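You operate a simulated robot arm through the tools that you are given. There is no shell and no other tool. Be economical: measure what you need, move in short steps, check, and stop when the job is done.

You are at the controls of a simulated two-armed robot. One attempt, no reset.

Task
Hold the yellow box still and press its forward button once.
Fine: main switch on and speed 5 first; main off once the line stands at stop 3. Where these are worked on the way, their far stop is far enough and under half their travel is too little: main switch.

It is judged by the outcome, as a careful person would: the job done as asked, and still so three seconds after it is handed in. It fails if anything else is knocked over, pushed out of place, dropped, spilled or broken.

Robot
Two 7-joint arms with two-finger parallel grippers on one trunk, on a base that drives. Base frame: it is fixed to the floor where the robot stands at the start and does not move with it; the origin is under the middle of the robot, x ahead of it, y to its left, z up. Units: m, degrees, N and s.
The left shoulder is at the start at [0.07, 0.163, 1.17], the right one opposite. With the tool pointing down near the work surface each hand reaches from about 0.38 to 0.88 m from the robot's upright axis, wherever it stands, measured 20 degrees to its own side. Places, roughly: aisle stop button [1.4, -1, 1.1]; back button [0.5, 0, 1.3]; back button of the yellow box [0.1, 0.8, 0.8]; curtain lever [1.2, -1, 1.3]; drip valve [0.4, 0.4, 1.5]; forward button [0.5, 0, 1.3]; forward button of the yellow box [0.1, 0.8, 0.8]; line start button [0.5, 0, 1.2]; line stop button [0.5, 0, 1.2]; main switch [0.5, 0, 1]; speed dial [0.6, -0.1, 1]; suction valve [1, -0.7, 1.3]; tension knob [0.5, 0.3, 1.7]; zero button [0.6, -0.1, 1.3]. Payload 3.43 kg a hand.
The tool frame of a hand sits at the grasp point between the pads (the TCP): z along the fingers, y along the line on which they close. The tips reach 0.034 m beyond it. Largest opening 0.128 m; finger width 0.024, thickness 0.012; the body of the gripper, 0.048 by 0.13 m, starts 0.096 m behind the TCP.
Orientation is that of the tool frame in the base frame, as a unit quaternion [x, y, z, w]. With the fingers straight down and closing along the base's y, the tool's x points along the base's -x, its y along +y and its z along -z.

Tools
- The arms move only by the tool nudge_tool. It takes "left_plan", "right_plan" or both (then of equal length, played together; a hand with none holds still); each is a list of rows, each a list of 7 numbers: the shift along the tool's x, y, z in m, then the turn, a rotation vector about the tool's x, y, z in degrees, then the gripper command, from -1 (fully open) to 1 (shut), values between in proportion. In form: [[x, y, z, ax, ay, az, fingers], ...]. A call has 1 to 10 rows; each row shifts and turns the commanded pose from where the row before left it, along the tool's axes as they then stand. Rows are played at 5 a second. More than 0.05 m and 8.6 degrees between two rows, or a gripper value outside its range, and nothing of the call is played. Where a pose cannot be reached the arm comes as near as it can. A force on the tool above 90 N (or 10 N above the force at the start of the call, whichever is more), or a blocked arm, ends the call early, and 0.2 s more pass. The fingers move at their own pace (about 0.153 m/s each) and stop on an object; they squeeze with about 43 N. The grip force told is the motor's: it shows also when the fingers shut on nothing. Time passes only in rows, and 0.2 s behind the last, so rows that do not move let the fingers close. The reply holds the time, the measured pose of the TCP, the force on the tool along the base axes, the opening and the grip force, in the units named above and with some noise, with the torque about the TCP (base axes, N m) and any sound that the robot's microphone picked up.
- Cameras (640 x 400 px; columns grow to the right, rows downward): "scene" is now at [0.1285, 0.0462, 1.432]; the picture's right is [0.48, -0.88, 0.00], its down [-0.26, -0.14, -0.95] and it looks along [0.84, 0.46, -0.30] (base axes); focal length 214 px, centre (320, 200). "left" rides on the left gripper at [0.076, 0.011, -0.16] in its tool frame; the picture's right is [-0.15, 0.99, 0.00], its down [-0.88, -0.13, -0.46] and it looks along [-0.45, -0.07, 0.89] (tool axes); focal length 234 px, centre (320, 200). "right" rides on the right gripper at [0.076, -0.011, -0.16] in its tool frame; the picture's right is [0.15, 0.99, 0.00], its down [-0.88, 0.13, -0.46] and it looks along [-0.45, 0.07, 0.89] (tool axes); focal length 234 px, centre (320, 200). There is no depth. A picture from a camera that has moved, and an enlarged one, comes with that camera's place and axes in the base frame and with its lens. The place of the scene camera against the robot may be out by one fixed shift of up to 0.012 m in any direction.
- snapshot(camera): a new picture of that camera. The clock stands still meanwhile.
- slide_trunk(by): slides the trunk up (or, below 0, down) by that many m; the arms and the scene camera ride with it, the base frame stays. It gives what a move gives, with no picture.
- base_move(legs): drives the robot by 1 to 6 legs, each [ahead, left, turn to the left] in m, m and degrees, along the robot's own axes; the way and the turn of a leg run together, so that a leg with both is an arc; at most 1.5 m and 180 degrees a leg. The arms and the cameras ride along, it lands a little off, and it stops where it bumps. It gives what a move gives.
- head_to(pan, tilt): turns the head with the scene camera to pan (to the left, within 86 degrees either way) and tilt (down, from -29 to 69), counted from straight ahead of the robot. It gives what a move gives.
- close_up(camera, box): a new picture of the part [left, top, right, bottom] of that camera's present view, enlarged. The clock stands still meanwhile.
- hand_in(): hands the job in; it is judged then, once.

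Work in short steps. Places have to be worked out from the pictures, the camera data and where the tool is seen: move nearer, look again, correct. Check each grasp and each placing, and mend what went wrong. You have 120 turns and 108 pictures in all, those below and enlarged ones among them. Open the grippers and draw the arms clear of the work before you hand the job in, unless the task says otherwise; then end with one line.

The tools are called after "Request:" as name(argument=value, ...) on one line, values as JSON. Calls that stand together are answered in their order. nudge_tool: Moves the arms, as the interface text tells. Its arguments: {"type":"object","properties":{"left_plan":{"type":"array","items":{"type":"array","items":{"type":"number"}}},"right_plan":{"type":"array","items":{"type":"array","items":{"type":"number"}}}},"required":[]} The other tools are called the same way: slide_trunk (by) slides the trunk up or down; base_move (legs) drives the base; head_to (pan, tilt) turns the head that bears the scene camera; snapshot (camera) takes a picture; close_up (camera, box) takes an enlarged picture of a part of a camera's view; hand_in () hands the job in.

At the start:

```text
time: 0.0
left_tool_pos: [0.2846, 0.439, 1.2408]
left_ee_rot: [0.001, 1.0, 0.0, -0.001]
left_contact_force: [-0.7, -0.4, 0.0]
left_wrist_torque: [-0.02, -0.01, 0.02]
left_gripper_width: 0.1279
left_finger_force: 0.1
right_tool_pos: [0.3564, 0.0559, 1.3646]
right_ee_rot: [0.0, 1.0, 0.0, 0.0]
right_contact_force: [0.2, 0.3, -0.6]
right_wrist_torque: [-0.01, -0.01, -0.02]
right_gripper_width: 0.1281
right_finger_force: 0.0
trunk travel left (down, up): [-0.65, 0.29]
robot x, y, heading: [0.0031, 0.0014, 0.4]
head pan, tilt: [28.8, 17.3]
```

scene: 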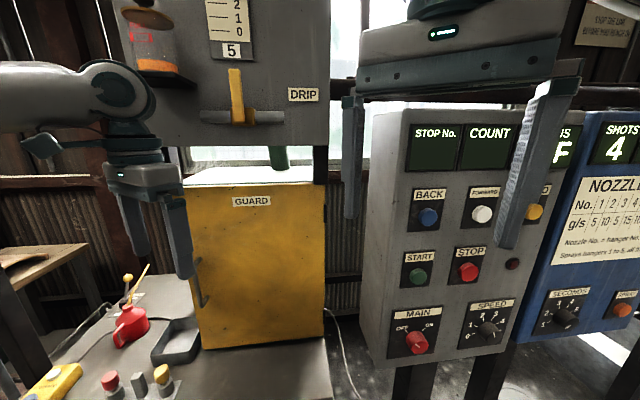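
right: 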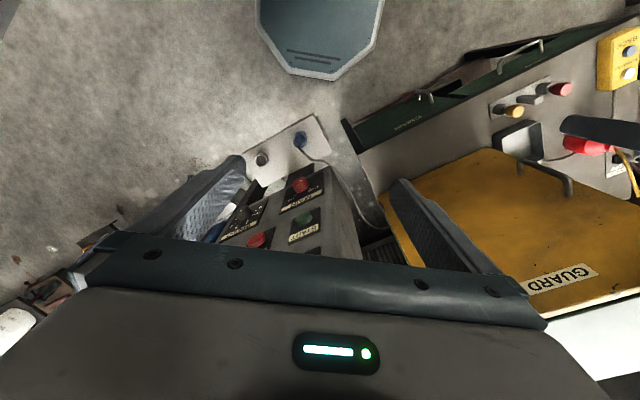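
left: 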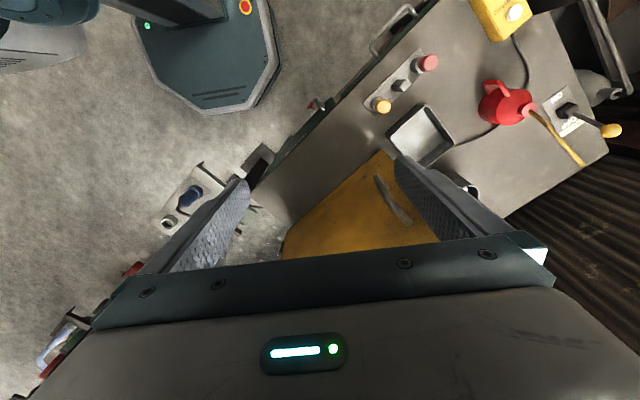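

The panel sits ahead with the right gripper partly hiding it, and the yellow box is at lower left. I enlarge the panel to read the labels.

Request:
close_up(camera="scene", box=[360, 90, 640, 380])

Request:
head_to(pan=80, tilt=40)

Request:
snapshot(camera="scene")

```text
1.38 times, centred on (500, 235) of scene
camera zoom: at [0.1285, 0.0462, 1.432], right [0.48, -0.88, 0.0], down [-0.26, -0.14, -0.95], along [0.84, 0.46, -0.3], focal length 296 px, centre (72, 152)
```

zoom: 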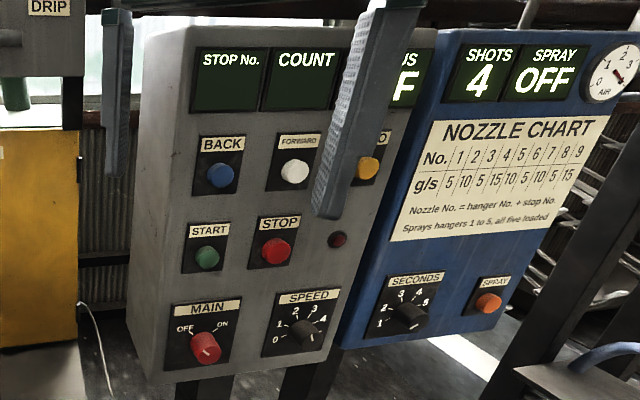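

```text
time: 1.2
left_tool_pos: [0.2844, 0.4388, 1.2409]
left_ee_rot: [0.001, 1.0, -0.001, -0.001]
left_contact_force: [-0.5, 0.7, -0.9]
left_wrist_torque: [0.01, 0.02, 0.0]
left_gripper_width: 0.1277
left_finger_force: 0.1
right_tool_pos: [0.3561, 0.0562, 1.365]
right_ee_rot: [0.0, 1.0, 0.0, 0.0]
right_contact_force: [0.2, 0.3, -0.1]
right_wrist_torque: [0.01, 0.0, -0.01]
right_gripper_width: 0.1278
right_finger_force: 0.1
trunk travel left (down, up): [-0.65, 0.29]
robot x, y, heading: [-0.0013, 0.0018, -0.1]
head pan, tilt: [80.0, 40.0]
```

```text
103 pictures are left
camera scene: at [0.0615, 0.085, 1.3962], right [0.98, -0.17, 0.0], down [-0.11, -0.63, -0.77], along [0.13, 0.75, -0.64], focal length 214 px, centre (320, 200)
```

scene: 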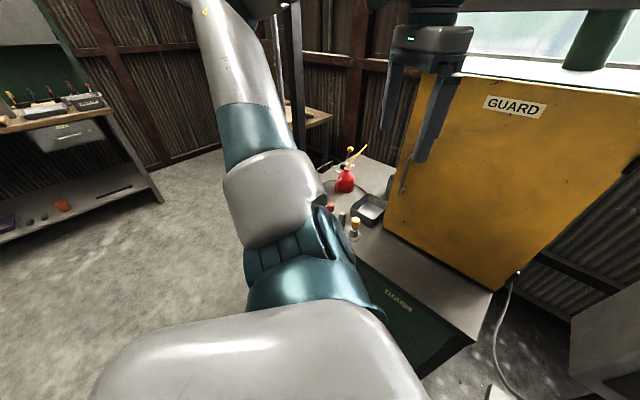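

I look ahead and to the right to see the free floor and the panel.

Request:
head_to(pan=-70, tilt=35)

Request:
snapshot(camera="scene")

Request:
head_to(pan=0, tilt=30)

Request:
snapshot(camera="scene")

```text
time: 3.5
left_tool_pos: [0.2844, 0.4389, 1.2414]
left_ee_rot: [0.0, 1.0, -0.001, -0.001]
left_contact_force: [-0.2, 0.7, 0.3]
left_wrist_torque: [-0.03, 0.0, 0.01]
left_gripper_width: 0.1278
left_finger_force: 0.0
right_tool_pos: [0.3551, 0.0554, 1.365]
right_ee_rot: [-0.001, 1.0, 0.001, 0.0]
right_contact_force: [-0.2, -0.7, 0.1]
right_wrist_torque: [-0.03, 0.03, -0.02]
right_gripper_width: 0.1282
right_finger_force: 0.1
trunk travel left (down, up): [-0.65, 0.29]
robot x, y, heading: [0.0029, -0.0006, 0.0]
head pan, tilt: [-70.0, 35.0]
```

```text
102 pictures are left
camera scene: at [0.0769, -0.0815, 1.4037], right [-0.94, -0.34, 0.0], down [-0.2, 0.54, -0.82], along [0.28, -0.77, -0.57], focal length 214 px, centre (320, 200)
```

scene: 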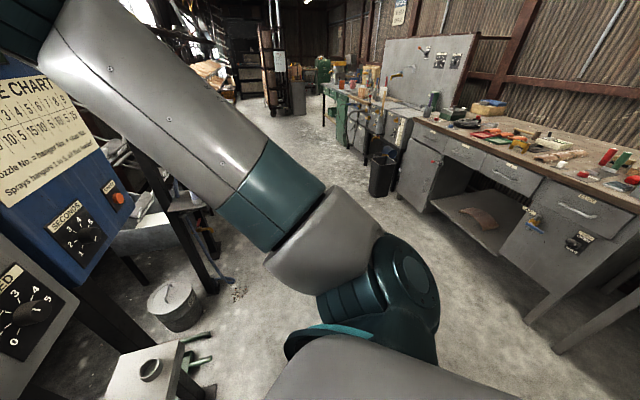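

```text
time: 5.0
left_tool_pos: [0.2838, 0.4383, 1.2401]
left_ee_rot: [0.0, 1.0, -0.001, -0.001]
left_contact_force: [0.1, -0.2, -0.1]
left_wrist_torque: [-0.05, -0.02, 0.03]
left_gripper_width: 0.128
left_finger_force: 0.0
right_tool_pos: [0.3571, 0.0568, 1.3646]
right_ee_rot: [0.0, 1.0, 0.0, 0.0]
right_contact_force: [0.4, 0.5, 0.3]
right_wrist_torque: [0.0, 0.02, 0.04]
right_gripper_width: 0.1281
right_finger_force: 0.0
trunk travel left (down, up): [-0.65, 0.29]
robot x, y, heading: [-0.0007, 0.0026, 0.3]
head pan, tilt: [0.0, 30.0]
```

```text
101 pictures are left
camera scene: at [0.1371, 0.0012, 1.4115], right [0.0, -1.0, 0.0], down [-0.5, 0.0, -0.87], along [0.87, 0.0, -0.5], focal length 214 px, centre (320, 200)
```

scene: 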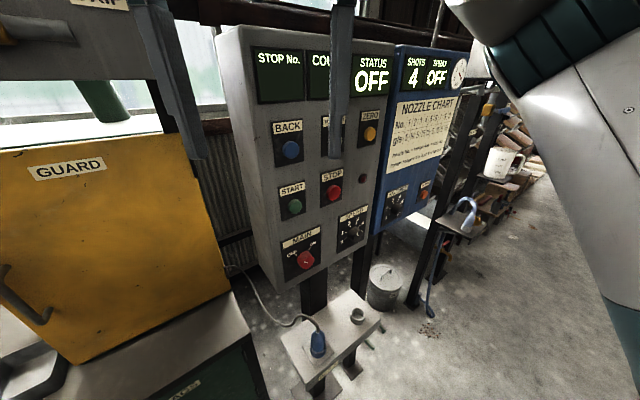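

The panel face is turned about 35° to the left of my heading, roughly 0.5 m away. I back off a little, shift right and turn to face it squarely, which brings it within the right arm's reach.

Request:
base_move(legs=[[-0.15, 0, 0], [0, -0.3, 0], [0, 0, 35]])

Request:
head_to(pan=-10, tilt=20)

Request:
snapshot(camera="scene")

```text
time: 9.7
left_tool_pos: [-0.1719, 0.22, 1.2406]
left_ee_rot: [-0.303, 0.953, -0.002, -0.001]
left_contact_force: [0.1, 0.7, 0.3]
left_wrist_torque: [0.0, 0.01, 0.0]
left_gripper_width: 0.1282
left_finger_force: 0.1
right_tool_pos: [0.1078, -0.0506, 1.3656]
right_ee_rot: [-0.303, 0.953, 0.0, 0.0]
right_contact_force: [-0.3, -0.6, 0.0]
right_wrist_torque: [0.02, 0.02, -0.01]
right_gripper_width: 0.128
right_finger_force: 0.0
trunk travel left (down, up): [-0.65, 0.29]
robot x, y, heading: [-0.152, -0.2989, 35.4]
head pan, tilt: [0.0, 30.0]
```

```text
time: 10.4
left_tool_pos: [-0.1744, 0.2196, 1.2409]
left_ee_rot: [-0.303, 0.953, -0.001, 0.0]
left_contact_force: [-0.5, 0.1, -0.7]
left_wrist_torque: [0.02, 0.0, -0.03]
left_gripper_width: 0.1281
left_finger_force: 0.0
right_tool_pos: [0.1071, -0.0502, 1.3653]
right_ee_rot: [-0.303, 0.953, 0.001, 0.001]
right_contact_force: [-0.1, 0.2, -0.3]
right_wrist_torque: [-0.01, 0.03, -0.03]
right_gripper_width: 0.1281
right_finger_force: 0.1
trunk travel left (down, up): [-0.65, 0.29]
robot x, y, heading: [-0.152, -0.3019, 34.9]
head pan, tilt: [-10.0, 20.0]
```

```text
100 pictures are left
camera scene: at [-0.0302, -0.2315, 1.4275], right [0.43, -0.9, 0.0], down [-0.31, -0.15, -0.94], along [0.85, 0.4, -0.34], focal length 214 px, centre (320, 200)
```

scene: 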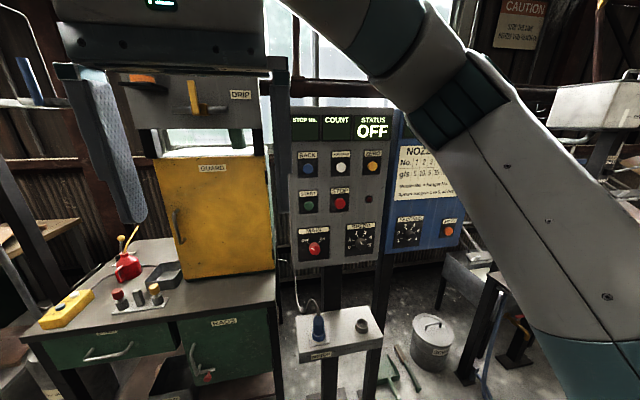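

Triangulating the two views puts the panel's face normal at heading ≈35°, with the main switch near (0.489, 0.033, 1.05) and the back button near (0.488, 0.049, 1.305). I enlarge the knobs and the displays before moving the arm.

Request:
close_up(camera="scene", box=[280, 100, 400, 270])

Request:
close_up(camera="scene", box=[280, 210, 400, 280])

Request:
close_up(camera="scene", box=[20, 220, 200, 340])

```text
2.35 times, centred on (340, 185) of scene
camera zoom: at [-0.0302, -0.2315, 1.4275], right [0.43, -0.9, 0.0], down [-0.31, -0.15, -0.94], along [0.85, 0.4, -0.34], focal length 505 px, centre (273, 235)
```

zoom: 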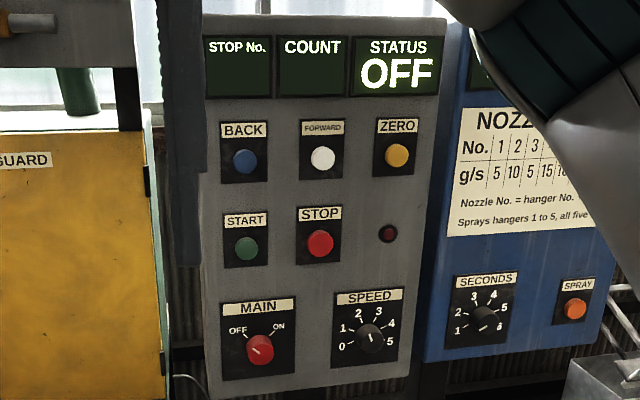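

```text
5.33 times, centred on (340, 245) of scene
camera zoom: at [-0.0302, -0.2315, 1.4275], right [0.43, -0.9, 0.0], down [-0.31, -0.15, -0.94], along [0.85, 0.4, -0.34], focal length 1144 px, centre (213, -40)
```

zoom: 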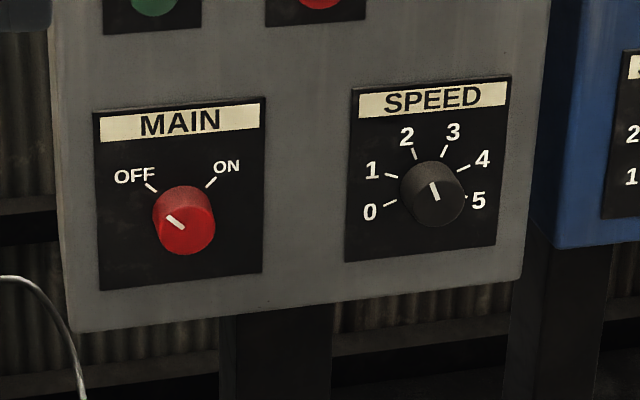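

```text
3.33 times, centred on (110, 280) of scene
camera zoom: at [-0.0302, -0.2315, 1.4275], right [0.43, -0.9, 0.0], down [-0.31, -0.15, -0.94], along [0.85, 0.4, -0.34], focal length 715 px, centre (1020, -67)
```

zoom: 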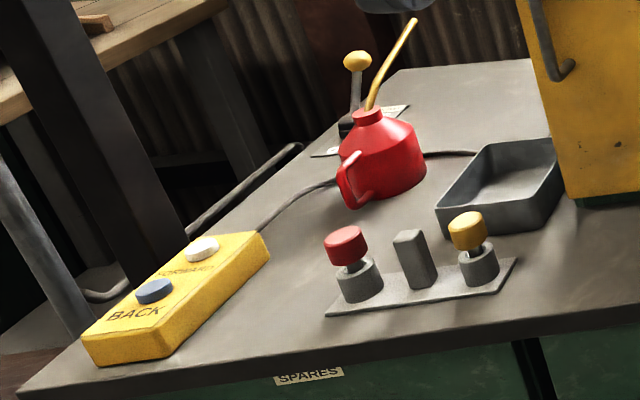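

Main points at OFF and speed at 2; both are round knobs about 4 cm across. I bring the right hand forward, right and down while still pointing down, then begin tilting it to point at the panel.

Request:
nudge_tool(right_plan=[[-0.03, -0.03, 0.02, 0, 0, 0, -1], [-0.03, -0.03, 0.02, 0, 0, 0, -1], [-0.03, -0.03, 0.02, 0, 0, 0, -1], [-0.03, -0.03, 0.02, 0, 0, 0, -1], [-0.02, -0.03, 0.02, 0, -8.5, 0, -1], [0, 0, 0, 0, -8.5, 0, -1], [0, 0, 0, 0, -8.5, 0, -1], [0, 0, 0, 0, -8.5, 0, -1], [0, 0, 0, 0, -8.5, 0, -1], [0, 0, 0, 0, -8.5, 0, -1]])

Request:
nudge_tool(right_plan=[[0, 0, 0, 0, -8.5, 0, -1], [0, 0, 0, 0, -8.5, 0, -1], [0, 0, 0, 0, -8.5, 0, -1], [0, 0, 0, 0, -8.5, 0, -1], [0, 0, 0, 0, -5, 0, -1], [0, 0, 0, 0, 0, 0, -1]])

Request:
snapshot(camera="scene")

Request:
snapshot(camera="right")

```text
time: 12.6
left_tool_pos: [-0.1728, 0.2193, 1.2411]
left_ee_rot: [-0.303, 0.953, -0.002, 0.0]
left_contact_force: [0.0, -0.4, -0.5]
left_wrist_torque: [0.02, 0.0, 0.02]
left_gripper_width: 0.1279
left_finger_force: 0.1
right_tool_pos: [0.3082, -0.0942, 1.2645]
right_ee_rot: [-0.273, 0.86, 0.131, 0.411]
right_contact_force: [-0.2, 0.6, 1.0]
right_wrist_torque: [0.04, 0.04, 0.0]
right_gripper_width: 0.1279
right_finger_force: 0.1
trunk travel left (down, up): [-0.65, 0.29]
robot x, y, heading: [-0.1499, -0.2968, 35.3]
head pan, tilt: [-10.0, 20.0]
```

```text
time: 14.0
left_tool_pos: [-0.1737, 0.2199, 1.2406]
left_ee_rot: [-0.304, 0.953, -0.002, -0.001]
left_contact_force: [-0.4, -0.1, 0.1]
left_wrist_torque: [-0.04, 0.03, 0.0]
left_gripper_width: 0.128
left_finger_force: 0.1
right_tool_pos: [0.3223, -0.0466, 1.2906]
right_ee_rot: [-0.214, 0.673, 0.215, 0.674]
right_contact_force: [0.2, -0.2, -0.5]
right_wrist_torque: [-0.02, -0.01, 0.0]
right_gripper_width: 0.128
right_finger_force: 0.1
right hand out of reach, approached as far as the arm can: row 3, 4, 5
trunk travel left (down, up): [-0.65, 0.29]
robot x, y, heading: [-0.1482, -0.3009, 35.4]
head pan, tilt: [-10.0, 20.0]
```

```text
96 pictures are left
camera scene: at [-0.0298, -0.2317, 1.4275], right [0.43, -0.9, 0.0], down [-0.31, -0.15, -0.94], along [0.85, 0.4, -0.34], focal length 214 px, centre (320, 200)
```

scene: 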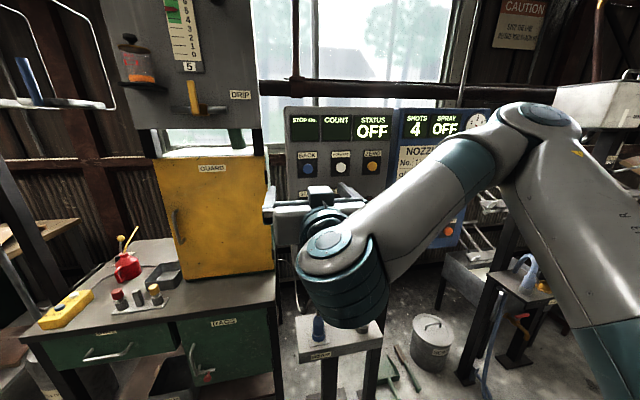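

```text
95 pictures are left
camera right: at [0.1983, -0.1477, 1.2142], right [-0.57, 0.81, -0.15], down [-0.45, -0.16, 0.88], along [0.69, 0.57, 0.45], focal length 234 px, centre (320, 200)
```

right: 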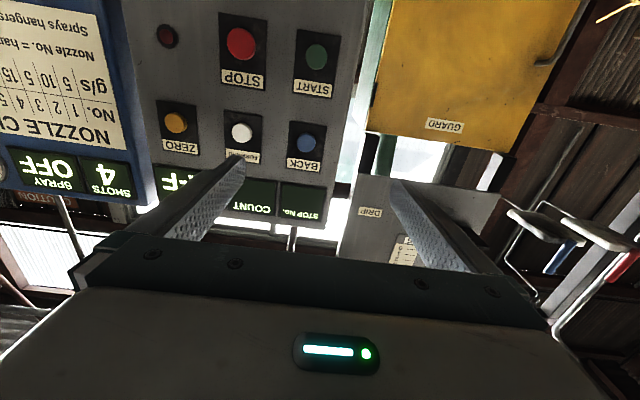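

The tool now points horizontally at the panel, the fingers closing sideways. I lower it to the main switch height and line it up laterally, staying about 5 cm short of the panel.

Request:
nudge_tool(right_plan=[[0.045, -0.006, 0.01, 0, 0, 0, -1], [0.045, -0.006, 0.01, 0, 0, 0, -1], [0.045, -0.006, 0.01, 0, 0, 0, -1], [0.045, -0.006, 0.01, 0, 0, 0, -1], [0.045, -0.006, 0.01, 0, 0, 0, -1], [0.005, 0, 0.02, 0, 0, 0, -1], [0, 0, 0, 0, 0, 0, -1]])

Request:
snapshot(camera="right")

Request:
snapshot(camera="scene")

```text
time: 15.6
left_tool_pos: [-0.1728, 0.2196, 1.2409]
left_ee_rot: [-0.303, 0.953, -0.001, -0.001]
left_contact_force: [-0.6, -0.4, 0.1]
left_wrist_torque: [0.0, -0.02, 0.03]
left_gripper_width: 0.128
left_finger_force: 0.1
right_tool_pos: [0.3995, -0.0174, 1.0656]
right_ee_rot: [-0.213, 0.676, 0.212, 0.673]
right_contact_force: [-0.4, 0.1, 0.1]
right_wrist_torque: [-0.01, 0.0, 0.0]
right_gripper_width: 0.128
right_finger_force: 0.0
right hand out of reach, approached as far as the arm can: row 1, 2, 6
trunk travel left (down, up): [-0.65, 0.29]
robot x, y, heading: [-0.1522, -0.2986, 35.4]
head pan, tilt: [-10.0, 20.0]
```

```text
94 pictures are left
camera right: at [0.2736, -0.1187, 0.9898], right [-0.57, 0.81, -0.15], down [-0.45, -0.15, 0.88], along [0.69, 0.56, 0.45], focal length 234 px, centre (320, 200)
```

right: 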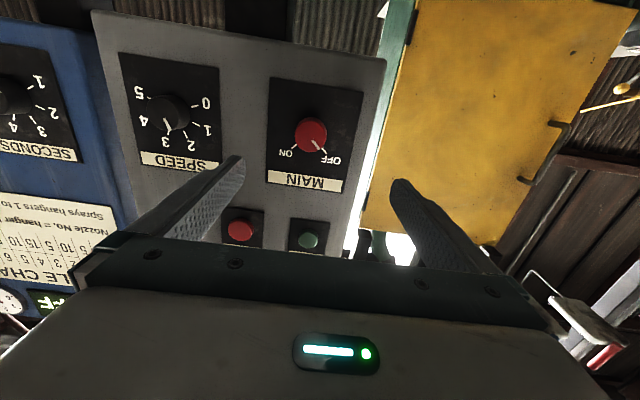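

```text
93 pictures are left
camera scene: at [-0.0306, -0.2314, 1.4276], right [0.43, -0.9, 0.0], down [-0.31, -0.15, -0.94], along [0.85, 0.4, -0.34], focal length 214 px, centre (320, 200)
```

scene: 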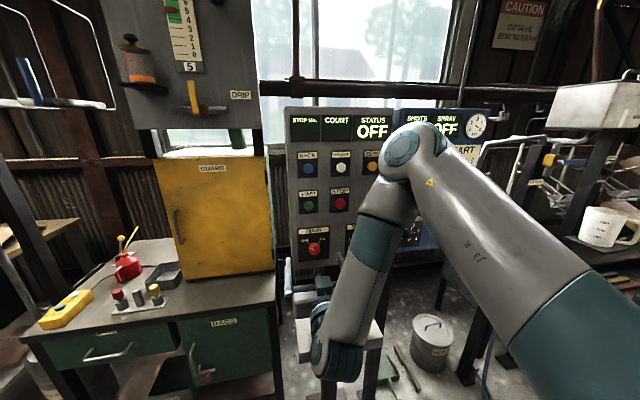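

The wrist camera puts the main knob about 3 cm below and 1 cm to the right of the tool axis. I correct for that, creep forward, and pre-roll the hand −45° so the 90° turn is centred.

Request:
nudge_tool(right_plan=[[0.014, -0.006, 0.005, 0, 0, 0, -1], [0.014, -0.006, 0.005, 0, 0, 0, -1], [0, 0, 0, 0, 0, -8, -1], [0, 0, 0, 0, 0, -8, -1], [0, 0, 0, 0, 0, -8, -1], [0, 0, 0, 0, 0, -8, -1], [0, 0, 0, 0, 0, -8, -1], [0, 0, 0, 0, 0, -5, -1], [0, 0, 0, 0, 0, 0, -1]])

Request:
snapshot(camera="right")

```text
time: 17.6
left_tool_pos: [-0.1728, 0.2206, 1.2401]
left_ee_rot: [-0.303, 0.953, -0.001, 0.0]
left_contact_force: [0.6, 0.5, 0.1]
left_wrist_torque: [0.01, 0.03, -0.02]
left_gripper_width: 0.1281
left_finger_force: 0.0
right_tool_pos: [0.3927, -0.0076, 1.0502]
right_ee_rot: [-0.455, 0.541, -0.061, 0.704]
right_contact_force: [0.2, -0.1, -0.4]
right_wrist_torque: [-0.02, 0.0, -0.02]
right_gripper_width: 0.1279
right_finger_force: 0.1
right hand out of reach, approached as far as the arm can: row 1, 2
trunk travel left (down, up): [-0.65, 0.29]
robot x, y, heading: [-0.1534, -0.3027, 35.4]
head pan, tilt: [-10.0, 20.0]
```

```text
92 pictures are left
camera right: at [0.2977, -0.1512, 1.0041], right [-0.34, 0.49, -0.8], down [-0.78, 0.32, 0.53], along [0.52, 0.81, 0.27], focal length 234 px, centre (320, 200)
```

right: 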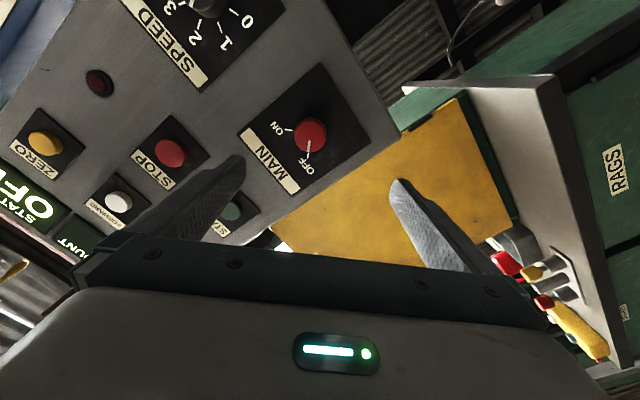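

The arm is near a joint limit at this height (it stopped at z 1.050). Lowering the trunk gives it more comfortable room; the stand below is only about 0.6 m high, so there's clearance.

Request:
slide_trunk(by=-0.13)

Request:
nudge_tool(right_plan=[[-0.03, -0.03, 0, 0, 0, 0, -1], [-0.03, -0.03, 0, 0, 0, 0, -1], [-0.022, -0.022, 0, 0, 0, 0, -1], [0, 0, 0, 0, 0, 0, -1]])

Request:
snapshot(camera="right")

```text
time: 19.2
left_tool_pos: [-0.1731, 0.2196, 1.1106]
left_ee_rot: [-0.303, 0.953, -0.001, -0.001]
left_contact_force: [-0.5, 0.6, -0.2]
left_wrist_torque: [-0.01, -0.03, 0.01]
left_gripper_width: 0.1279
left_finger_force: 0.0
right_tool_pos: [0.3923, -0.0083, 0.9198]
right_ee_rot: [-0.455, 0.542, -0.061, 0.704]
right_contact_force: [0.3, -0.3, 0.1]
right_wrist_torque: [0.03, -0.01, 0.0]
right_gripper_width: 0.1282
right_finger_force: 0.2
trunk travel left (down, up): [-0.52, 0.42]
robot x, y, heading: [-0.151, -0.3017, 35.1]
head pan, tilt: [-10.0, 20.0]
```

```text
time: 20.2
left_tool_pos: [-0.1726, 0.2214, 1.11]
left_ee_rot: [-0.304, 0.953, -0.001, -0.002]
left_contact_force: [0.2, 0.3, 0.8]
left_wrist_torque: [-0.01, 0.0, -0.03]
left_gripper_width: 0.1281
left_finger_force: 0.1
right_tool_pos: [0.3947, -0.01, 1.036]
right_ee_rot: [-0.456, 0.541, -0.061, 0.704]
right_contact_force: [-0.4, 0.7, -0.2]
right_wrist_torque: [0.02, -0.01, -0.01]
right_gripper_width: 0.1279
right_finger_force: 0.0
trunk travel left (down, up): [-0.52, 0.42]
robot x, y, heading: [-0.1511, -0.3014, 35.3]
head pan, tilt: [-10.0, 20.0]
```

```text
91 pictures are left
camera right: at [0.2987, -0.1523, 0.9895], right [-0.34, 0.49, -0.8], down [-0.78, 0.32, 0.53], along [0.52, 0.81, 0.27], focal length 234 px, centre (320, 200)
```

right: 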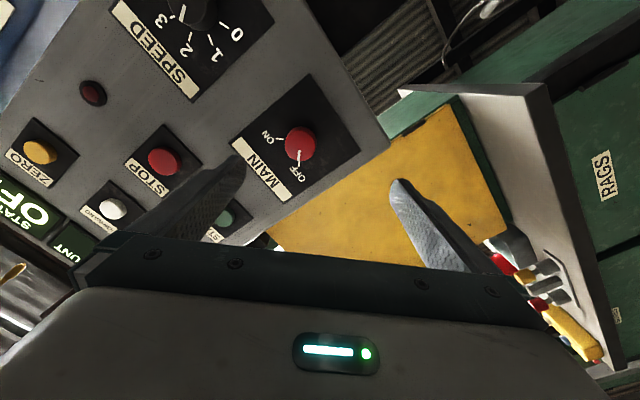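

Reach is fine now. The knob lies about 2.6 cm to the right and 0.4 cm up of the tool axis; I shift there and advance 4 cm, then look again.

Request:
nudge_tool(right_plan=[[0.008, -0.011, 0, 0, 0, 0, -1], [0.0076, -0.0102, 0, 0, 0, 0, -1], [0, 0, 0.02, 0, 0, 0, -1], [0, 0, 0.02, 0, 0, 0, -1], [0, 0, 0, 0, 0, 0, -1]])

Request:
snapshot(camera="right")

Request:
snapshot(camera="scene")

```text
time: 21.4
left_tool_pos: [-0.174, 0.2203, 1.1105]
left_ee_rot: [-0.303, 0.953, -0.001, -0.001]
left_contact_force: [-0.3, -0.5, 0.5]
left_wrist_torque: [-0.02, -0.02, 0.01]
left_gripper_width: 0.1281
left_finger_force: 0.0
right_tool_pos: [0.4414, -0.0069, 1.0406]
right_ee_rot: [-0.455, 0.542, -0.061, 0.704]
right_contact_force: [-0.4, 0.1, -0.6]
right_wrist_torque: [0.01, 0.02, 0.01]
right_gripper_width: 0.1278
right_finger_force: 0.0
trunk travel left (down, up): [-0.52, 0.42]
robot x, y, heading: [-0.1527, -0.3045, 35.4]
head pan, tilt: [-10.0, 20.0]
```

```text
90 pictures are left
camera right: at [0.3461, -0.1503, 0.9938], right [-0.34, 0.49, -0.8], down [-0.78, 0.32, 0.53], along [0.52, 0.81, 0.27], focal length 234 px, centre (320, 200)
```

right: 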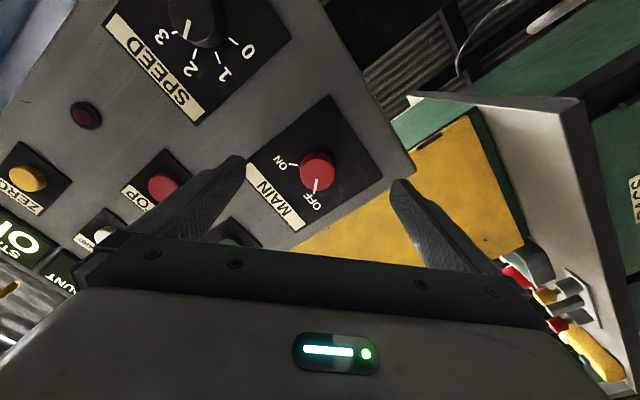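

```text
89 pictures are left
camera scene: at [-0.0304, -0.2317, 1.2976], right [0.43, -0.9, 0.0], down [-0.31, -0.15, -0.94], along [0.85, 0.4, -0.34], focal length 214 px, centre (320, 200)
```

scene: 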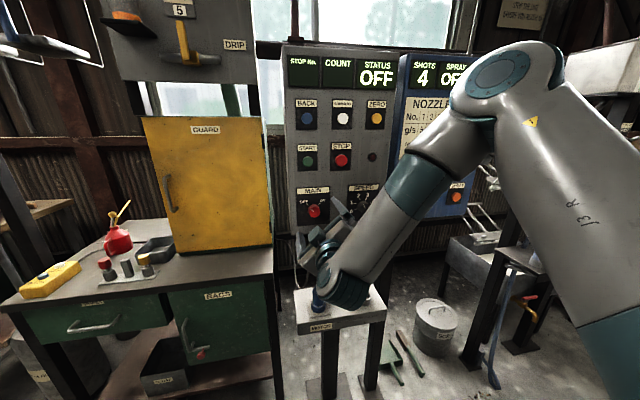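

The knob is now close to the tool axis; its depth is still uncertain (n≈0.40–0.43). I advance 2.5 cm more and recheck.

Request:
nudge_tool(right_plan=[[0, 0, 0.0125, 0, 0, 0, -1], [0, 0, 0.0125, 0, 0, 0, -1], [0, 0, 0, 0, 0, 0, -1]])

Request:
snapshot(camera="right")

Request:
close_up(camera="scene", box=[270, 170, 410, 280])

```text
time: 22.2
left_tool_pos: [-0.1727, 0.221, 1.111]
left_ee_rot: [-0.303, 0.953, 0.0, -0.001]
left_contact_force: [-0.6, -0.3, 0.2]
left_wrist_torque: [-0.03, 0.01, 0.02]
left_gripper_width: 0.128
left_finger_force: 0.1
right_tool_pos: [0.462, 0.0079, 1.0394]
right_ee_rot: [-0.456, 0.542, -0.06, 0.704]
right_contact_force: [-0.3, -0.2, 0.0]
right_wrist_torque: [0.01, 0.01, 0.05]
right_gripper_width: 0.128
right_finger_force: 0.0
trunk travel left (down, up): [-0.52, 0.42]
robot x, y, heading: [-0.1526, -0.3029, 35.5]
head pan, tilt: [-10.0, 20.0]
```

```text
88 pictures are left
camera right: at [0.3658, -0.135, 0.9937], right [-0.34, 0.49, -0.8], down [-0.78, 0.32, 0.53], along [0.52, 0.81, 0.27], focal length 234 px, centre (320, 200)
```

right: 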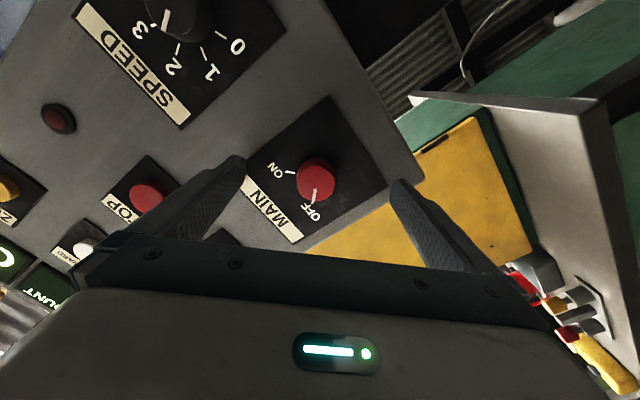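

```text
3.64 times, centred on (340, 225) of scene
camera zoom: at [-0.0301, -0.2318, 1.2976], right [0.43, -0.9, 0.0], down [-0.31, -0.15, -0.94], along [0.85, 0.4, -0.34], focal length 780 px, centre (247, 109)
```

zoom: 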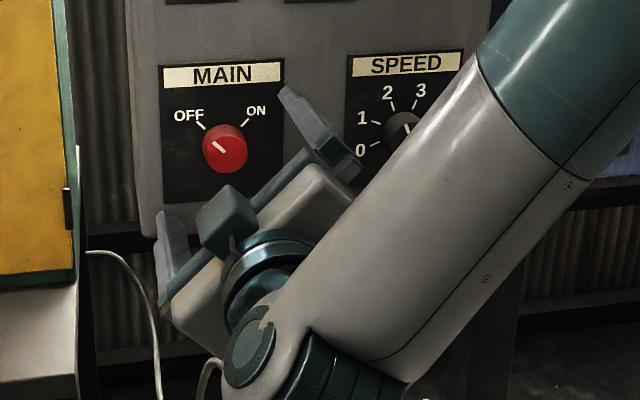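

Combining the scene and wrist views, the knob front is at n≈0.42, so the tips are only just reaching it, and it sits about 4 mm up-left of the axis. I shift slightly and advance 2 cm.

Request:
nudge_tool(right_plan=[[-0.005, 0, 0.007, 0, 0, 0, -1], [0, 0, 0.007, 0, 0, 0, -1], [0, 0, 0.006, 0, 0, 0, -1], [0, 0, 0, 0, 0, 0, -1]])

Request:
snapshot(camera="right")

Request:
close_up(camera="scene", box=[270, 170, 410, 280])

```text
time: 23.2
left_tool_pos: [-0.1769, 0.2173, 1.1117]
left_ee_rot: [-0.303, 0.953, 0.0, 0.001]
left_contact_force: [0.6, 0.1, -0.7]
left_wrist_torque: [-0.01, -0.01, 0.04]
left_gripper_width: 0.1281
left_finger_force: 0.0
right_tool_pos: [0.4708, 0.0199, 1.044]
right_ee_rot: [-0.457, 0.541, -0.061, 0.704]
right_contact_force: [-27.2, -21.6, -4.4]
right_wrist_torque: [-1.3, 1.12, 1.6]
right_gripper_width: 0.1283
right_finger_force: 0.2
trunk travel left (down, up): [-0.52, 0.42]
robot x, y, heading: [-0.1535, -0.304, 35.1]
head pan, tilt: [-10.0, 20.0]
```

```text
86 pictures are left
camera right: at [0.3767, -0.1236, 0.9983], right [-0.35, 0.48, -0.8], down [-0.78, 0.32, 0.53], along [0.52, 0.81, 0.27], focal length 234 px, centre (320, 200)
```

right: 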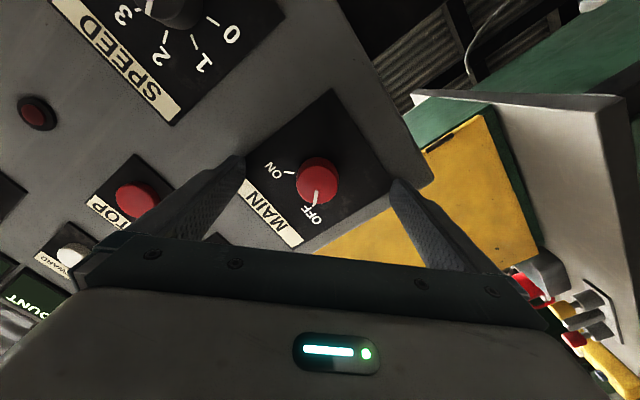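

```text
3.64 times, centred on (340, 225) of scene
camera zoom: at [-0.0338, -0.2352, 1.298], right [0.43, -0.9, 0.0], down [-0.31, -0.14, -0.94], along [0.85, 0.4, -0.34], focal length 780 px, centre (247, 109)
```

zoom: 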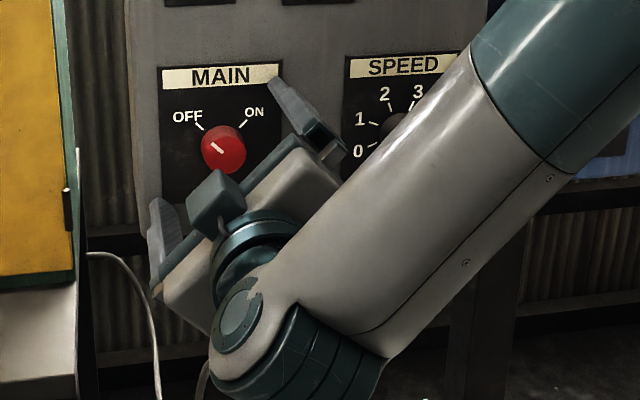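

The fingertips touched the panel face (tip n≈0.43), so depth is now known. I back off 1 cm, trim the alignment and close on the knob.

Request:
nudge_tool(right_plan=[[0.002, -0.003, -0.01, 0, 0, 0, -1], [0, 0, 0, 0, 0, 0, -1]])

Request:
nudge_tool(right_plan=[[0, 0, 0, 0, 0, 0, 0], [0, 0, 0, 0, 0, 0, 0.5], [0, 0, 0, 0, 0, 0, 0.5], [0, 0, 0, 0, 0, 0, 1], [0, 0, 0, 0, 0, 0, 1]])

Request:
snapshot(camera="right")

```text
time: 23.8
left_tool_pos: [-0.1731, 0.2193, 1.1114]
left_ee_rot: [-0.302, 0.953, -0.002, -0.001]
left_contact_force: [0.9, -0.1, -0.5]
left_wrist_torque: [-0.03, 0.02, -0.01]
left_gripper_width: 0.1279
left_finger_force: 0.1
right_tool_pos: [0.4714, 0.0144, 1.0467]
right_ee_rot: [-0.454, 0.541, -0.062, 0.705]
right_contact_force: [-0.3, 0.0, -0.5]
right_wrist_torque: [-0.02, -0.01, -0.01]
right_gripper_width: 0.1279
right_finger_force: 0.1
trunk travel left (down, up): [-0.52, 0.42]
robot x, y, heading: [-0.1525, -0.3003, 35.3]
head pan, tilt: [-10.0, 20.0]
```

```text
time: 25.0
left_tool_pos: [-0.1728, 0.2208, 1.11]
left_ee_rot: [-0.303, 0.953, -0.002, -0.001]
left_contact_force: [0.1, -0.2, 0.2]
left_wrist_torque: [0.0, 0.02, 0.0]
left_gripper_width: 0.1278
left_finger_force: 0.1
right_tool_pos: [0.4713, 0.0134, 1.0442]
right_ee_rot: [-0.456, 0.542, -0.061, 0.704]
right_contact_force: [-1.6, 1.9, -3.4]
right_wrist_torque: [0.01, 0.02, 0.23]
right_gripper_width: 0.035
right_finger_force: 45.3
trunk travel left (down, up): [-0.52, 0.42]
robot x, y, heading: [-0.1494, -0.3042, 35.4]
head pan, tilt: [-10.0, 20.0]
```

```text
84 pictures are left
camera right: at [0.3746, -0.1285, 0.9979], right [-0.34, 0.49, -0.8], down [-0.78, 0.32, 0.53], along [0.52, 0.81, 0.27], focal length 234 px, centre (320, 200)
```

right: 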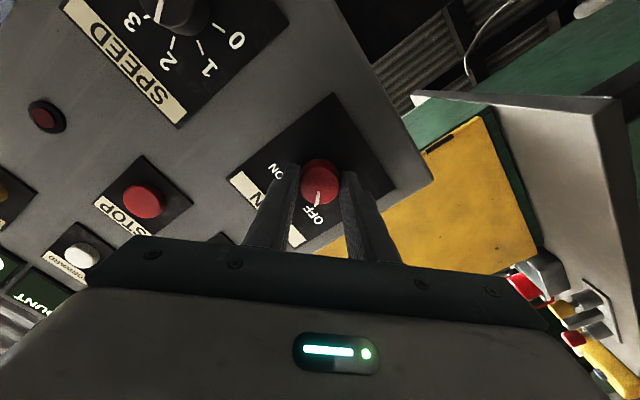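

The knob is gripped (35 mm), but it seems offset several millimetres toward the camera side of the pads. I open slightly, shift +6 mm in tool x and close again.

Request:
nudge_tool(right_plan=[[0, 0, 0, 0, 0, 0, 0], [0.006, 0, 0, 0, 0, 0, 0], [0, 0, 0, 0, 0, 0, 1], [0, 0, 0, 0, 0, 0, 1], [0, 0, 0, 0, 0, 0, 1]])

Request:
close_up(camera="right", box=[220, 110, 420, 270])

Request:
close_up(camera="scene", box=[270, 170, 410, 280])

```text
time: 26.2
left_tool_pos: [-0.1725, 0.221, 1.1104]
left_ee_rot: [-0.302, 0.953, -0.001, -0.001]
left_contact_force: [0.1, -0.6, -0.7]
left_wrist_torque: [0.03, 0.0, 0.01]
left_gripper_width: 0.1283
left_finger_force: 0.1
right_tool_pos: [0.4742, 0.0115, 1.038]
right_ee_rot: [-0.456, 0.542, -0.06, 0.704]
right_contact_force: [-2.6, 2.2, -3.5]
right_wrist_torque: [-0.05, -0.02, 0.27]
right_gripper_width: 0.0353
right_finger_force: 45.2
trunk travel left (down, up): [-0.52, 0.42]
robot x, y, heading: [-0.1515, -0.3028, 35.4]
head pan, tilt: [-10.0, 20.0]
```

```text
2.50 times, centred on (320, 190) of right
camera zoom: at [0.3772, -0.1323, 0.9934], right [-0.34, 0.49, -0.8], down [-0.78, 0.32, 0.53], along [0.52, 0.81, 0.27], focal length 585 px, centre (320, 225)
```

zoom: 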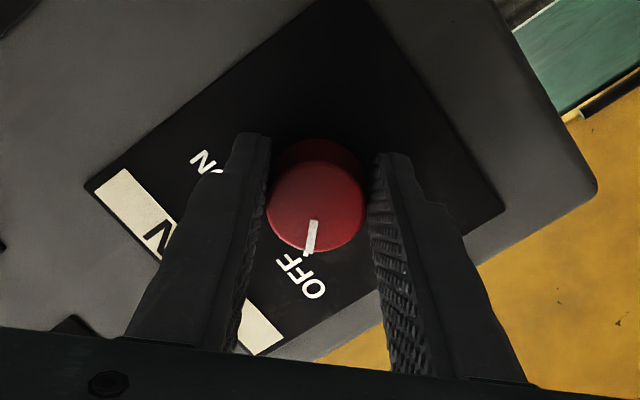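

```text
3.64 times, centred on (340, 225) of scene
camera zoom: at [-0.0299, -0.2312, 1.2975], right [0.43, -0.9, 0.0], down [-0.31, -0.15, -0.94], along [0.85, 0.4, -0.34], focal length 780 px, centre (247, 109)
```

zoom: 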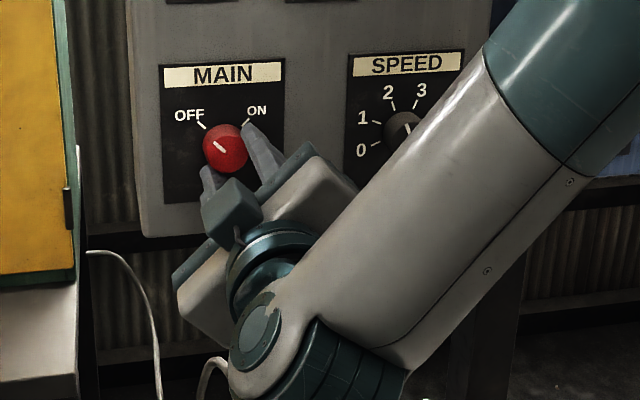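

Both grips gave the same 35 mm width, so the knob is within the pad width; I split the difference (−3 mm) and turn clockwise 43° while watching the forces.

Request:
nudge_tool(right_plan=[[0, 0, 0, 0, 0, 0, 0.3], [-0.003, 0, 0, 0, 0, 0, 0.3], [0, 0, 0, 0, 0, 0, 1], [0, 0, 0, 0, 0, 0, 1], [0, 0, 0, 0, 0, 8.5, 1], [0, 0, 0, 0, 0, 8.5, 1], [0, 0, 0, 0, 0, 8.5, 1], [0, 0, 0, 0, 0, 8.5, 1], [0, 0, 0, 0, 0, 8.5, 1]])

Request:
close_up(camera="right", box=[220, 110, 420, 270])

```text
time: 28.2
left_tool_pos: [-0.1733, 0.2217, 1.1086]
left_ee_rot: [-0.303, 0.953, -0.003, -0.001]
left_contact_force: [-0.9, 1.0, 0.0]
left_wrist_torque: [0.0, 0.0, 0.01]
left_gripper_width: 0.1278
left_finger_force: 0.0
right_tool_pos: [0.4694, 0.0154, 1.0387]
right_ee_rot: [-0.229, 0.671, 0.199, 0.677]
right_contact_force: [-14.3, 7.6, -13.4]
right_wrist_torque: [-0.83, 1.0, 0.66]
right_gripper_width: 0.0352
right_finger_force: 45.0
trunk travel left (down, up): [-0.52, 0.42]
robot x, y, heading: [-0.1563, -0.3015, 35.4]
head pan, tilt: [-10.0, 20.0]
```

```text
2.50 times, centred on (320, 190) of right
camera zoom: at [0.3469, -0.0898, 0.965], right [-0.57, 0.8, -0.19], down [-0.47, -0.12, 0.88], along [0.68, 0.59, 0.44], focal length 585 px, centre (320, 225)
```

zoom: 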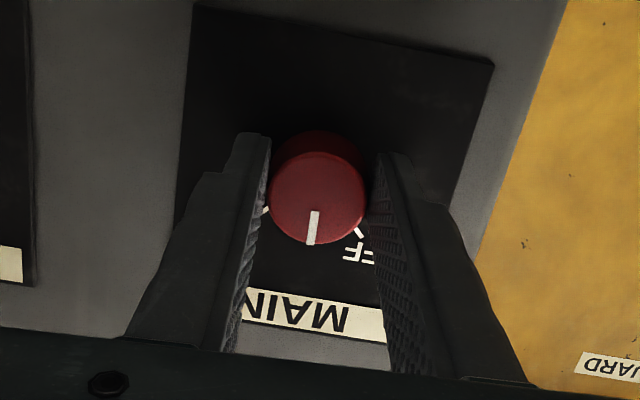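

The knob is turning with the hand: its pointer is now half-way (straight up). I continue 45° more, relieving the small side force.

Request:
nudge_tool(right_plan=[[0.0025, 0.0025, -0.001, 0, 0, 8.5, 1], [0, 0, 0, 0, 0, 8.5, 1], [0, 0, 0, 0, 0, 8.5, 1], [0, 0, 0, 0, 0, 8.5, 1], [0, 0, 0, 0, 0, 8.5, 1], [0, 0, 0, 0, 0, 6, 1]])

Request:
close_up(camera="right", box=[220, 110, 420, 270])

Request:
snapshot(camera="scene")

```text
time: 29.6
left_tool_pos: [-0.1755, 0.2243, 1.109]
left_ee_rot: [-0.304, 0.953, -0.003, -0.001]
left_contact_force: [0.0, 0.6, -0.5]
left_wrist_torque: [-0.02, -0.04, 0.0]
left_gripper_width: 0.128
left_finger_force: 0.1
right_tool_pos: [0.467, 0.0183, 1.0413]
right_ee_rot: [0.066, 0.703, 0.461, 0.538]
right_contact_force: [-7.7, 28.0, 9.4]
right_wrist_torque: [-0.34, -0.6, 1.0]
right_gripper_width: 0.0351
right_finger_force: 45.4
trunk travel left (down, up): [-0.52, 0.42]
robot x, y, heading: [-0.154, -0.3022, 35.5]
head pan, tilt: [-10.0, 20.0]
```

```text
2.50 times, centred on (320, 190) of right
camera zoom: at [0.3097, -0.0364, 0.9797], right [-0.46, 0.65, 0.61], down [-0.06, -0.71, 0.7], along [0.89, 0.29, 0.36], focal length 585 px, centre (320, 225)
```

zoom: 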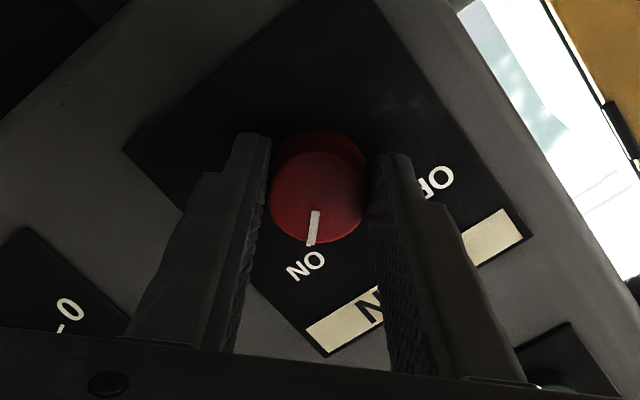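

```text
79 pictures are left
camera scene: at [-0.0322, -0.2273, 1.2977], right [0.43, -0.9, 0.0], down [-0.31, -0.15, -0.94], along [0.85, 0.4, -0.34], focal length 214 px, centre (320, 200)
```

scene: 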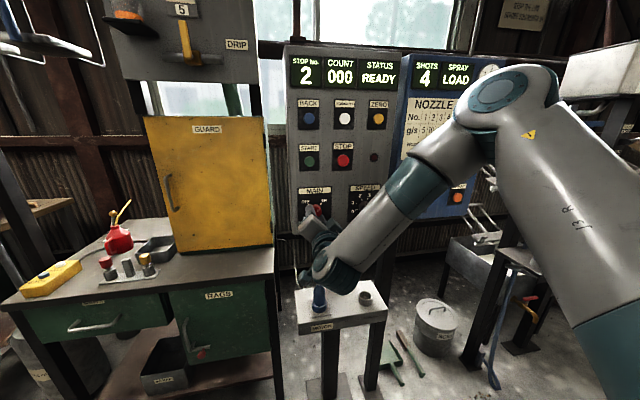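

Main is ON: the display shows stop 2, READY. I open and back straight off, then roll back toward the left for the speed dial.

Request:
nudge_tool(right_plan=[[0, 0, 0, 0, 0, 0, 0.3], [0, 0, 0, 0, 0, 0, 0], [0, 0, -0.025, 0, 0, 0, -0.2], [0, 0, -0.03, 0, 0, 0, -0.2], [0, 0, 0, 0, 0, -8.5, -0.2], [0, 0, 0, 0, 0, -8.5, -0.2], [0, 0, 0, 0, 0, -8.5, -0.2], [0, 0, 0, 0, 0, -8.5, -0.2], [0, 0, 0, 0, 0, -8.5, -0.2], [0, 0, 0, 0, 0, -5.5, -0.2]])

Request:
snapshot(camera="right")

```text
time: 31.8
left_tool_pos: [-0.1733, 0.2205, 1.11]
left_ee_rot: [-0.303, 0.953, -0.001, -0.001]
left_contact_force: [-0.7, -0.6, -0.1]
left_wrist_torque: [-0.01, -0.01, 0.01]
left_gripper_width: 0.1279
left_finger_force: 0.2
right_tool_pos: [0.4237, -0.019, 1.0392]
right_ee_rot: [-0.226, 0.671, 0.201, 0.677]
right_contact_force: [1.0, 0.3, -0.8]
right_wrist_torque: [0.03, -0.01, 0.03]
right_gripper_width: 0.0766
right_finger_force: 0.0
trunk travel left (down, up): [-0.52, 0.42]
robot x, y, heading: [-0.1512, -0.3022, 35.4]
head pan, tilt: [-10.0, 20.0]
```

```text
78 pictures are left
camera right: at [0.3006, -0.1223, 0.9639], right [-0.57, 0.8, -0.18], down [-0.47, -0.13, 0.88], along [0.68, 0.58, 0.45], focal length 234 px, centre (320, 200)
```

right: 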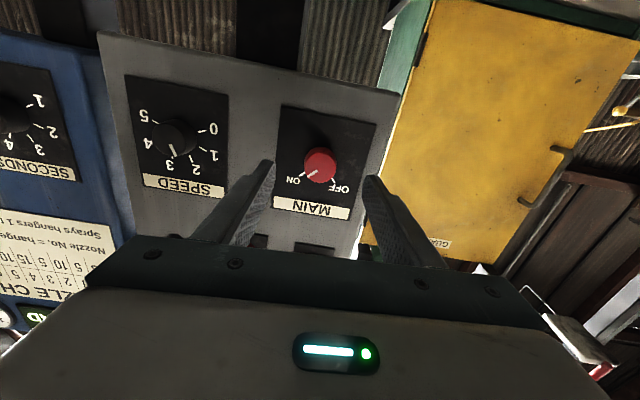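

Backed off cleanly, main knob points at ON. Next I check the speed pointer with an enlargement and move 14 cm right in front of the dial.

Request:
close_up(camera="right", box=[110, 70, 250, 210])

Request:
nudge_tool(right_plan=[[0.001, -0.047, 0, 0, 0, 0, -0.2], [0.001, -0.047, 0, 0, 0, 0, -0.2], [0, -0.047, 0, 0, 0, 0, -0.2], [0, 0, 0, 0, 0, -8.5, -0.2], [0, 0, 0, 0, 0, -8.5, -0.2], [0, 0, 0, 0, 0, -8.5, -0.2], [0, 0, 0, 0, 0, -8.5, -0.2], [0, 0, 0, 0, 0, -8.5, -0.2], [0, 0, 0, 0, 0, -8.5, -0.2], [0, 0, 0, 0, 0, -8.5, -0.2]])

Request:
snapshot(camera="right")

```text
2.86 times, centred on (180, 140) of right
camera zoom: at [0.3006, -0.1223, 0.9639], right [-0.57, 0.8, -0.18], down [-0.47, -0.13, 0.88], along [0.68, 0.58, 0.45], focal length 669 px, centre (720, 371)
```

zoom: 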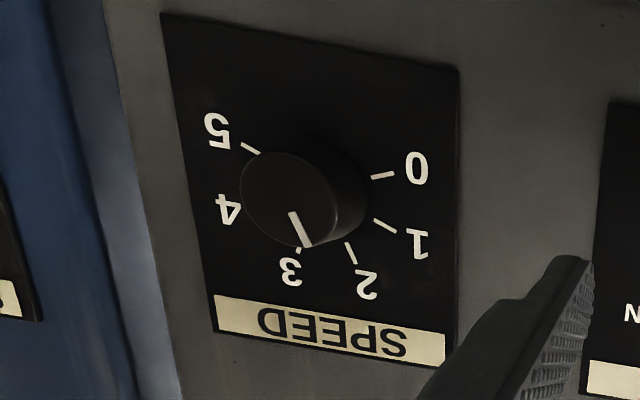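

```text
time: 34.0
left_tool_pos: [-0.1723, 0.2197, 1.1112]
left_ee_rot: [-0.303, 0.953, -0.001, 0.0]
left_contact_force: [0.6, 0.4, 0.1]
left_wrist_torque: [0.0, 0.01, -0.01]
left_gripper_width: 0.1278
left_finger_force: 0.1
right_tool_pos: [0.4496, -0.0902, 1.0908]
right_ee_rot: [-0.529, 0.472, -0.162, 0.686]
right_contact_force: [0.1, 0.2, 0.2]
right_wrist_torque: [0.03, 0.01, -0.02]
right_gripper_width: 0.0767
right_finger_force: 0.0
right hand out of reach, approached as far as the arm can: row 1, 2, 3, 4
trunk travel left (down, up): [-0.52, 0.42]
robot x, y, heading: [-0.1516, -0.3007, 35.2]
head pan, tilt: [-10.0, 20.0]
```

```text
76 pictures are left
camera right: at [0.3587, -0.2406, 1.0655], right [-0.2, 0.28, -0.94], down [-0.85, 0.43, 0.31], along [0.49, 0.86, 0.15], focal length 234 px, centre (320, 200)
```

right: 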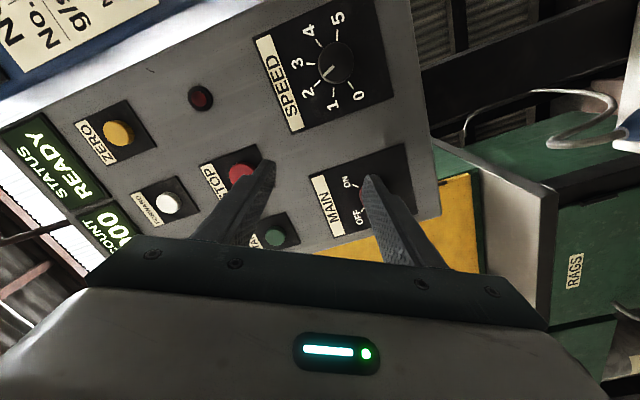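

The hand stopped short on reach over here; pointer stands at 2, so 132° clockwise is needed for 5. I shift the base 14 cm right and 4 cm back so the dial sits where the main switch did.

Request:
base_move(legs=[[-0.04, -0.14, 0]])

Request:
snapshot(camera="right")

```text
time: 35.3
left_tool_pos: [-0.1255, 0.085, 1.11]
left_ee_rot: [-0.303, 0.953, -0.002, 0.0]
left_contact_force: [1.0, 0.4, -0.7]
left_wrist_torque: [0.02, 0.02, 0.01]
left_gripper_width: 0.1277
left_finger_force: 0.1
right_tool_pos: [0.4963, -0.2256, 1.0916]
right_ee_rot: [-0.528, 0.473, -0.162, 0.687]
right_contact_force: [0.2, 0.0, 0.4]
right_wrist_torque: [0.02, 0.01, 0.02]
right_gripper_width: 0.0768
right_finger_force: 0.1
trunk travel left (down, up): [-0.52, 0.42]
robot x, y, heading: [-0.1022, -0.433, 35.1]
head pan, tilt: [-10.0, 20.0]
```

```text
75 pictures are left
camera right: at [0.4057, -0.3757, 1.0655], right [-0.2, 0.28, -0.94], down [-0.85, 0.43, 0.31], along [0.49, 0.86, 0.15], focal length 234 px, centre (320, 200)
```

right: 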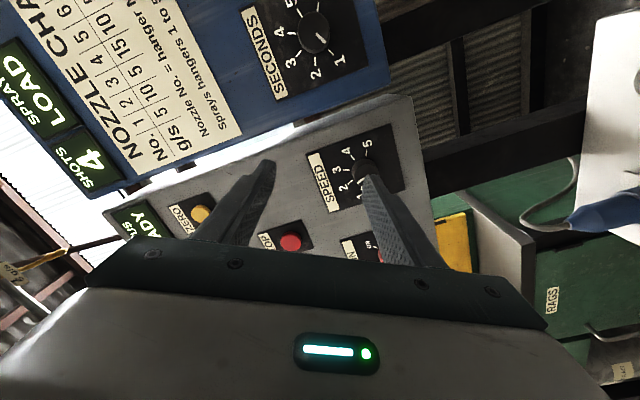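

Now the hand is 7 cm right and 5 cm above the dial. I move it onto the dial's axis, staying short of the panel.

Request:
nudge_tool(right_plan=[[-0.013, 0.026, 0.015, 0, 0, 0, -0.2], [-0.013, 0.026, 0.015, 0, 0, 0, -0.2], [-0.013, 0.026, 0.015, 0, 0, 0, -0.2], [0, 0, 0.01, 0, 0, 0, -0.2], [0, 0, 0, 0, 0, 0, -0.2]])

Request:
snapshot(camera="right")

```text
time: 36.5
left_tool_pos: [-0.1261, 0.0853, 1.1098]
left_ee_rot: [-0.304, 0.953, -0.002, -0.002]
left_contact_force: [-0.5, -0.2, -0.2]
left_wrist_torque: [0.01, 0.0, 0.02]
left_gripper_width: 0.1278
left_finger_force: 0.1
right_tool_pos: [0.5014, -0.1329, 1.0409]
right_ee_rot: [-0.528, 0.473, -0.164, 0.686]
right_contact_force: [0.1, 0.0, 0.1]
right_wrist_torque: [0.01, -0.02, -0.01]
right_gripper_width: 0.0766
right_finger_force: 0.2
trunk travel left (down, up): [-0.52, 0.42]
robot x, y, heading: [-0.1033, -0.4404, 35.5]
head pan, tilt: [-10.0, 20.0]
```

```text
74 pictures are left
camera right: at [0.4108, -0.2846, 1.0145], right [-0.2, 0.28, -0.94], down [-0.85, 0.43, 0.31], along [0.49, 0.86, 0.15], focal length 234 px, centre (320, 200)
```

right: 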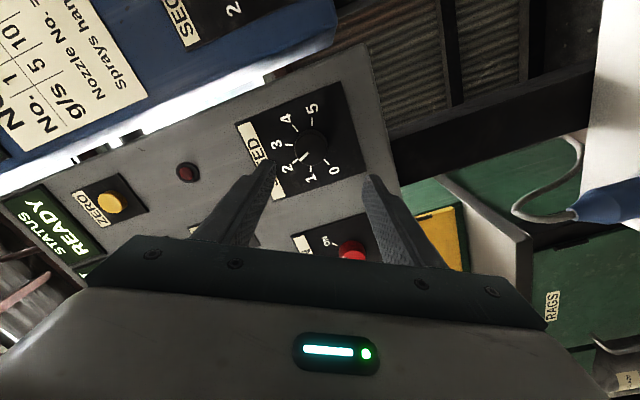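

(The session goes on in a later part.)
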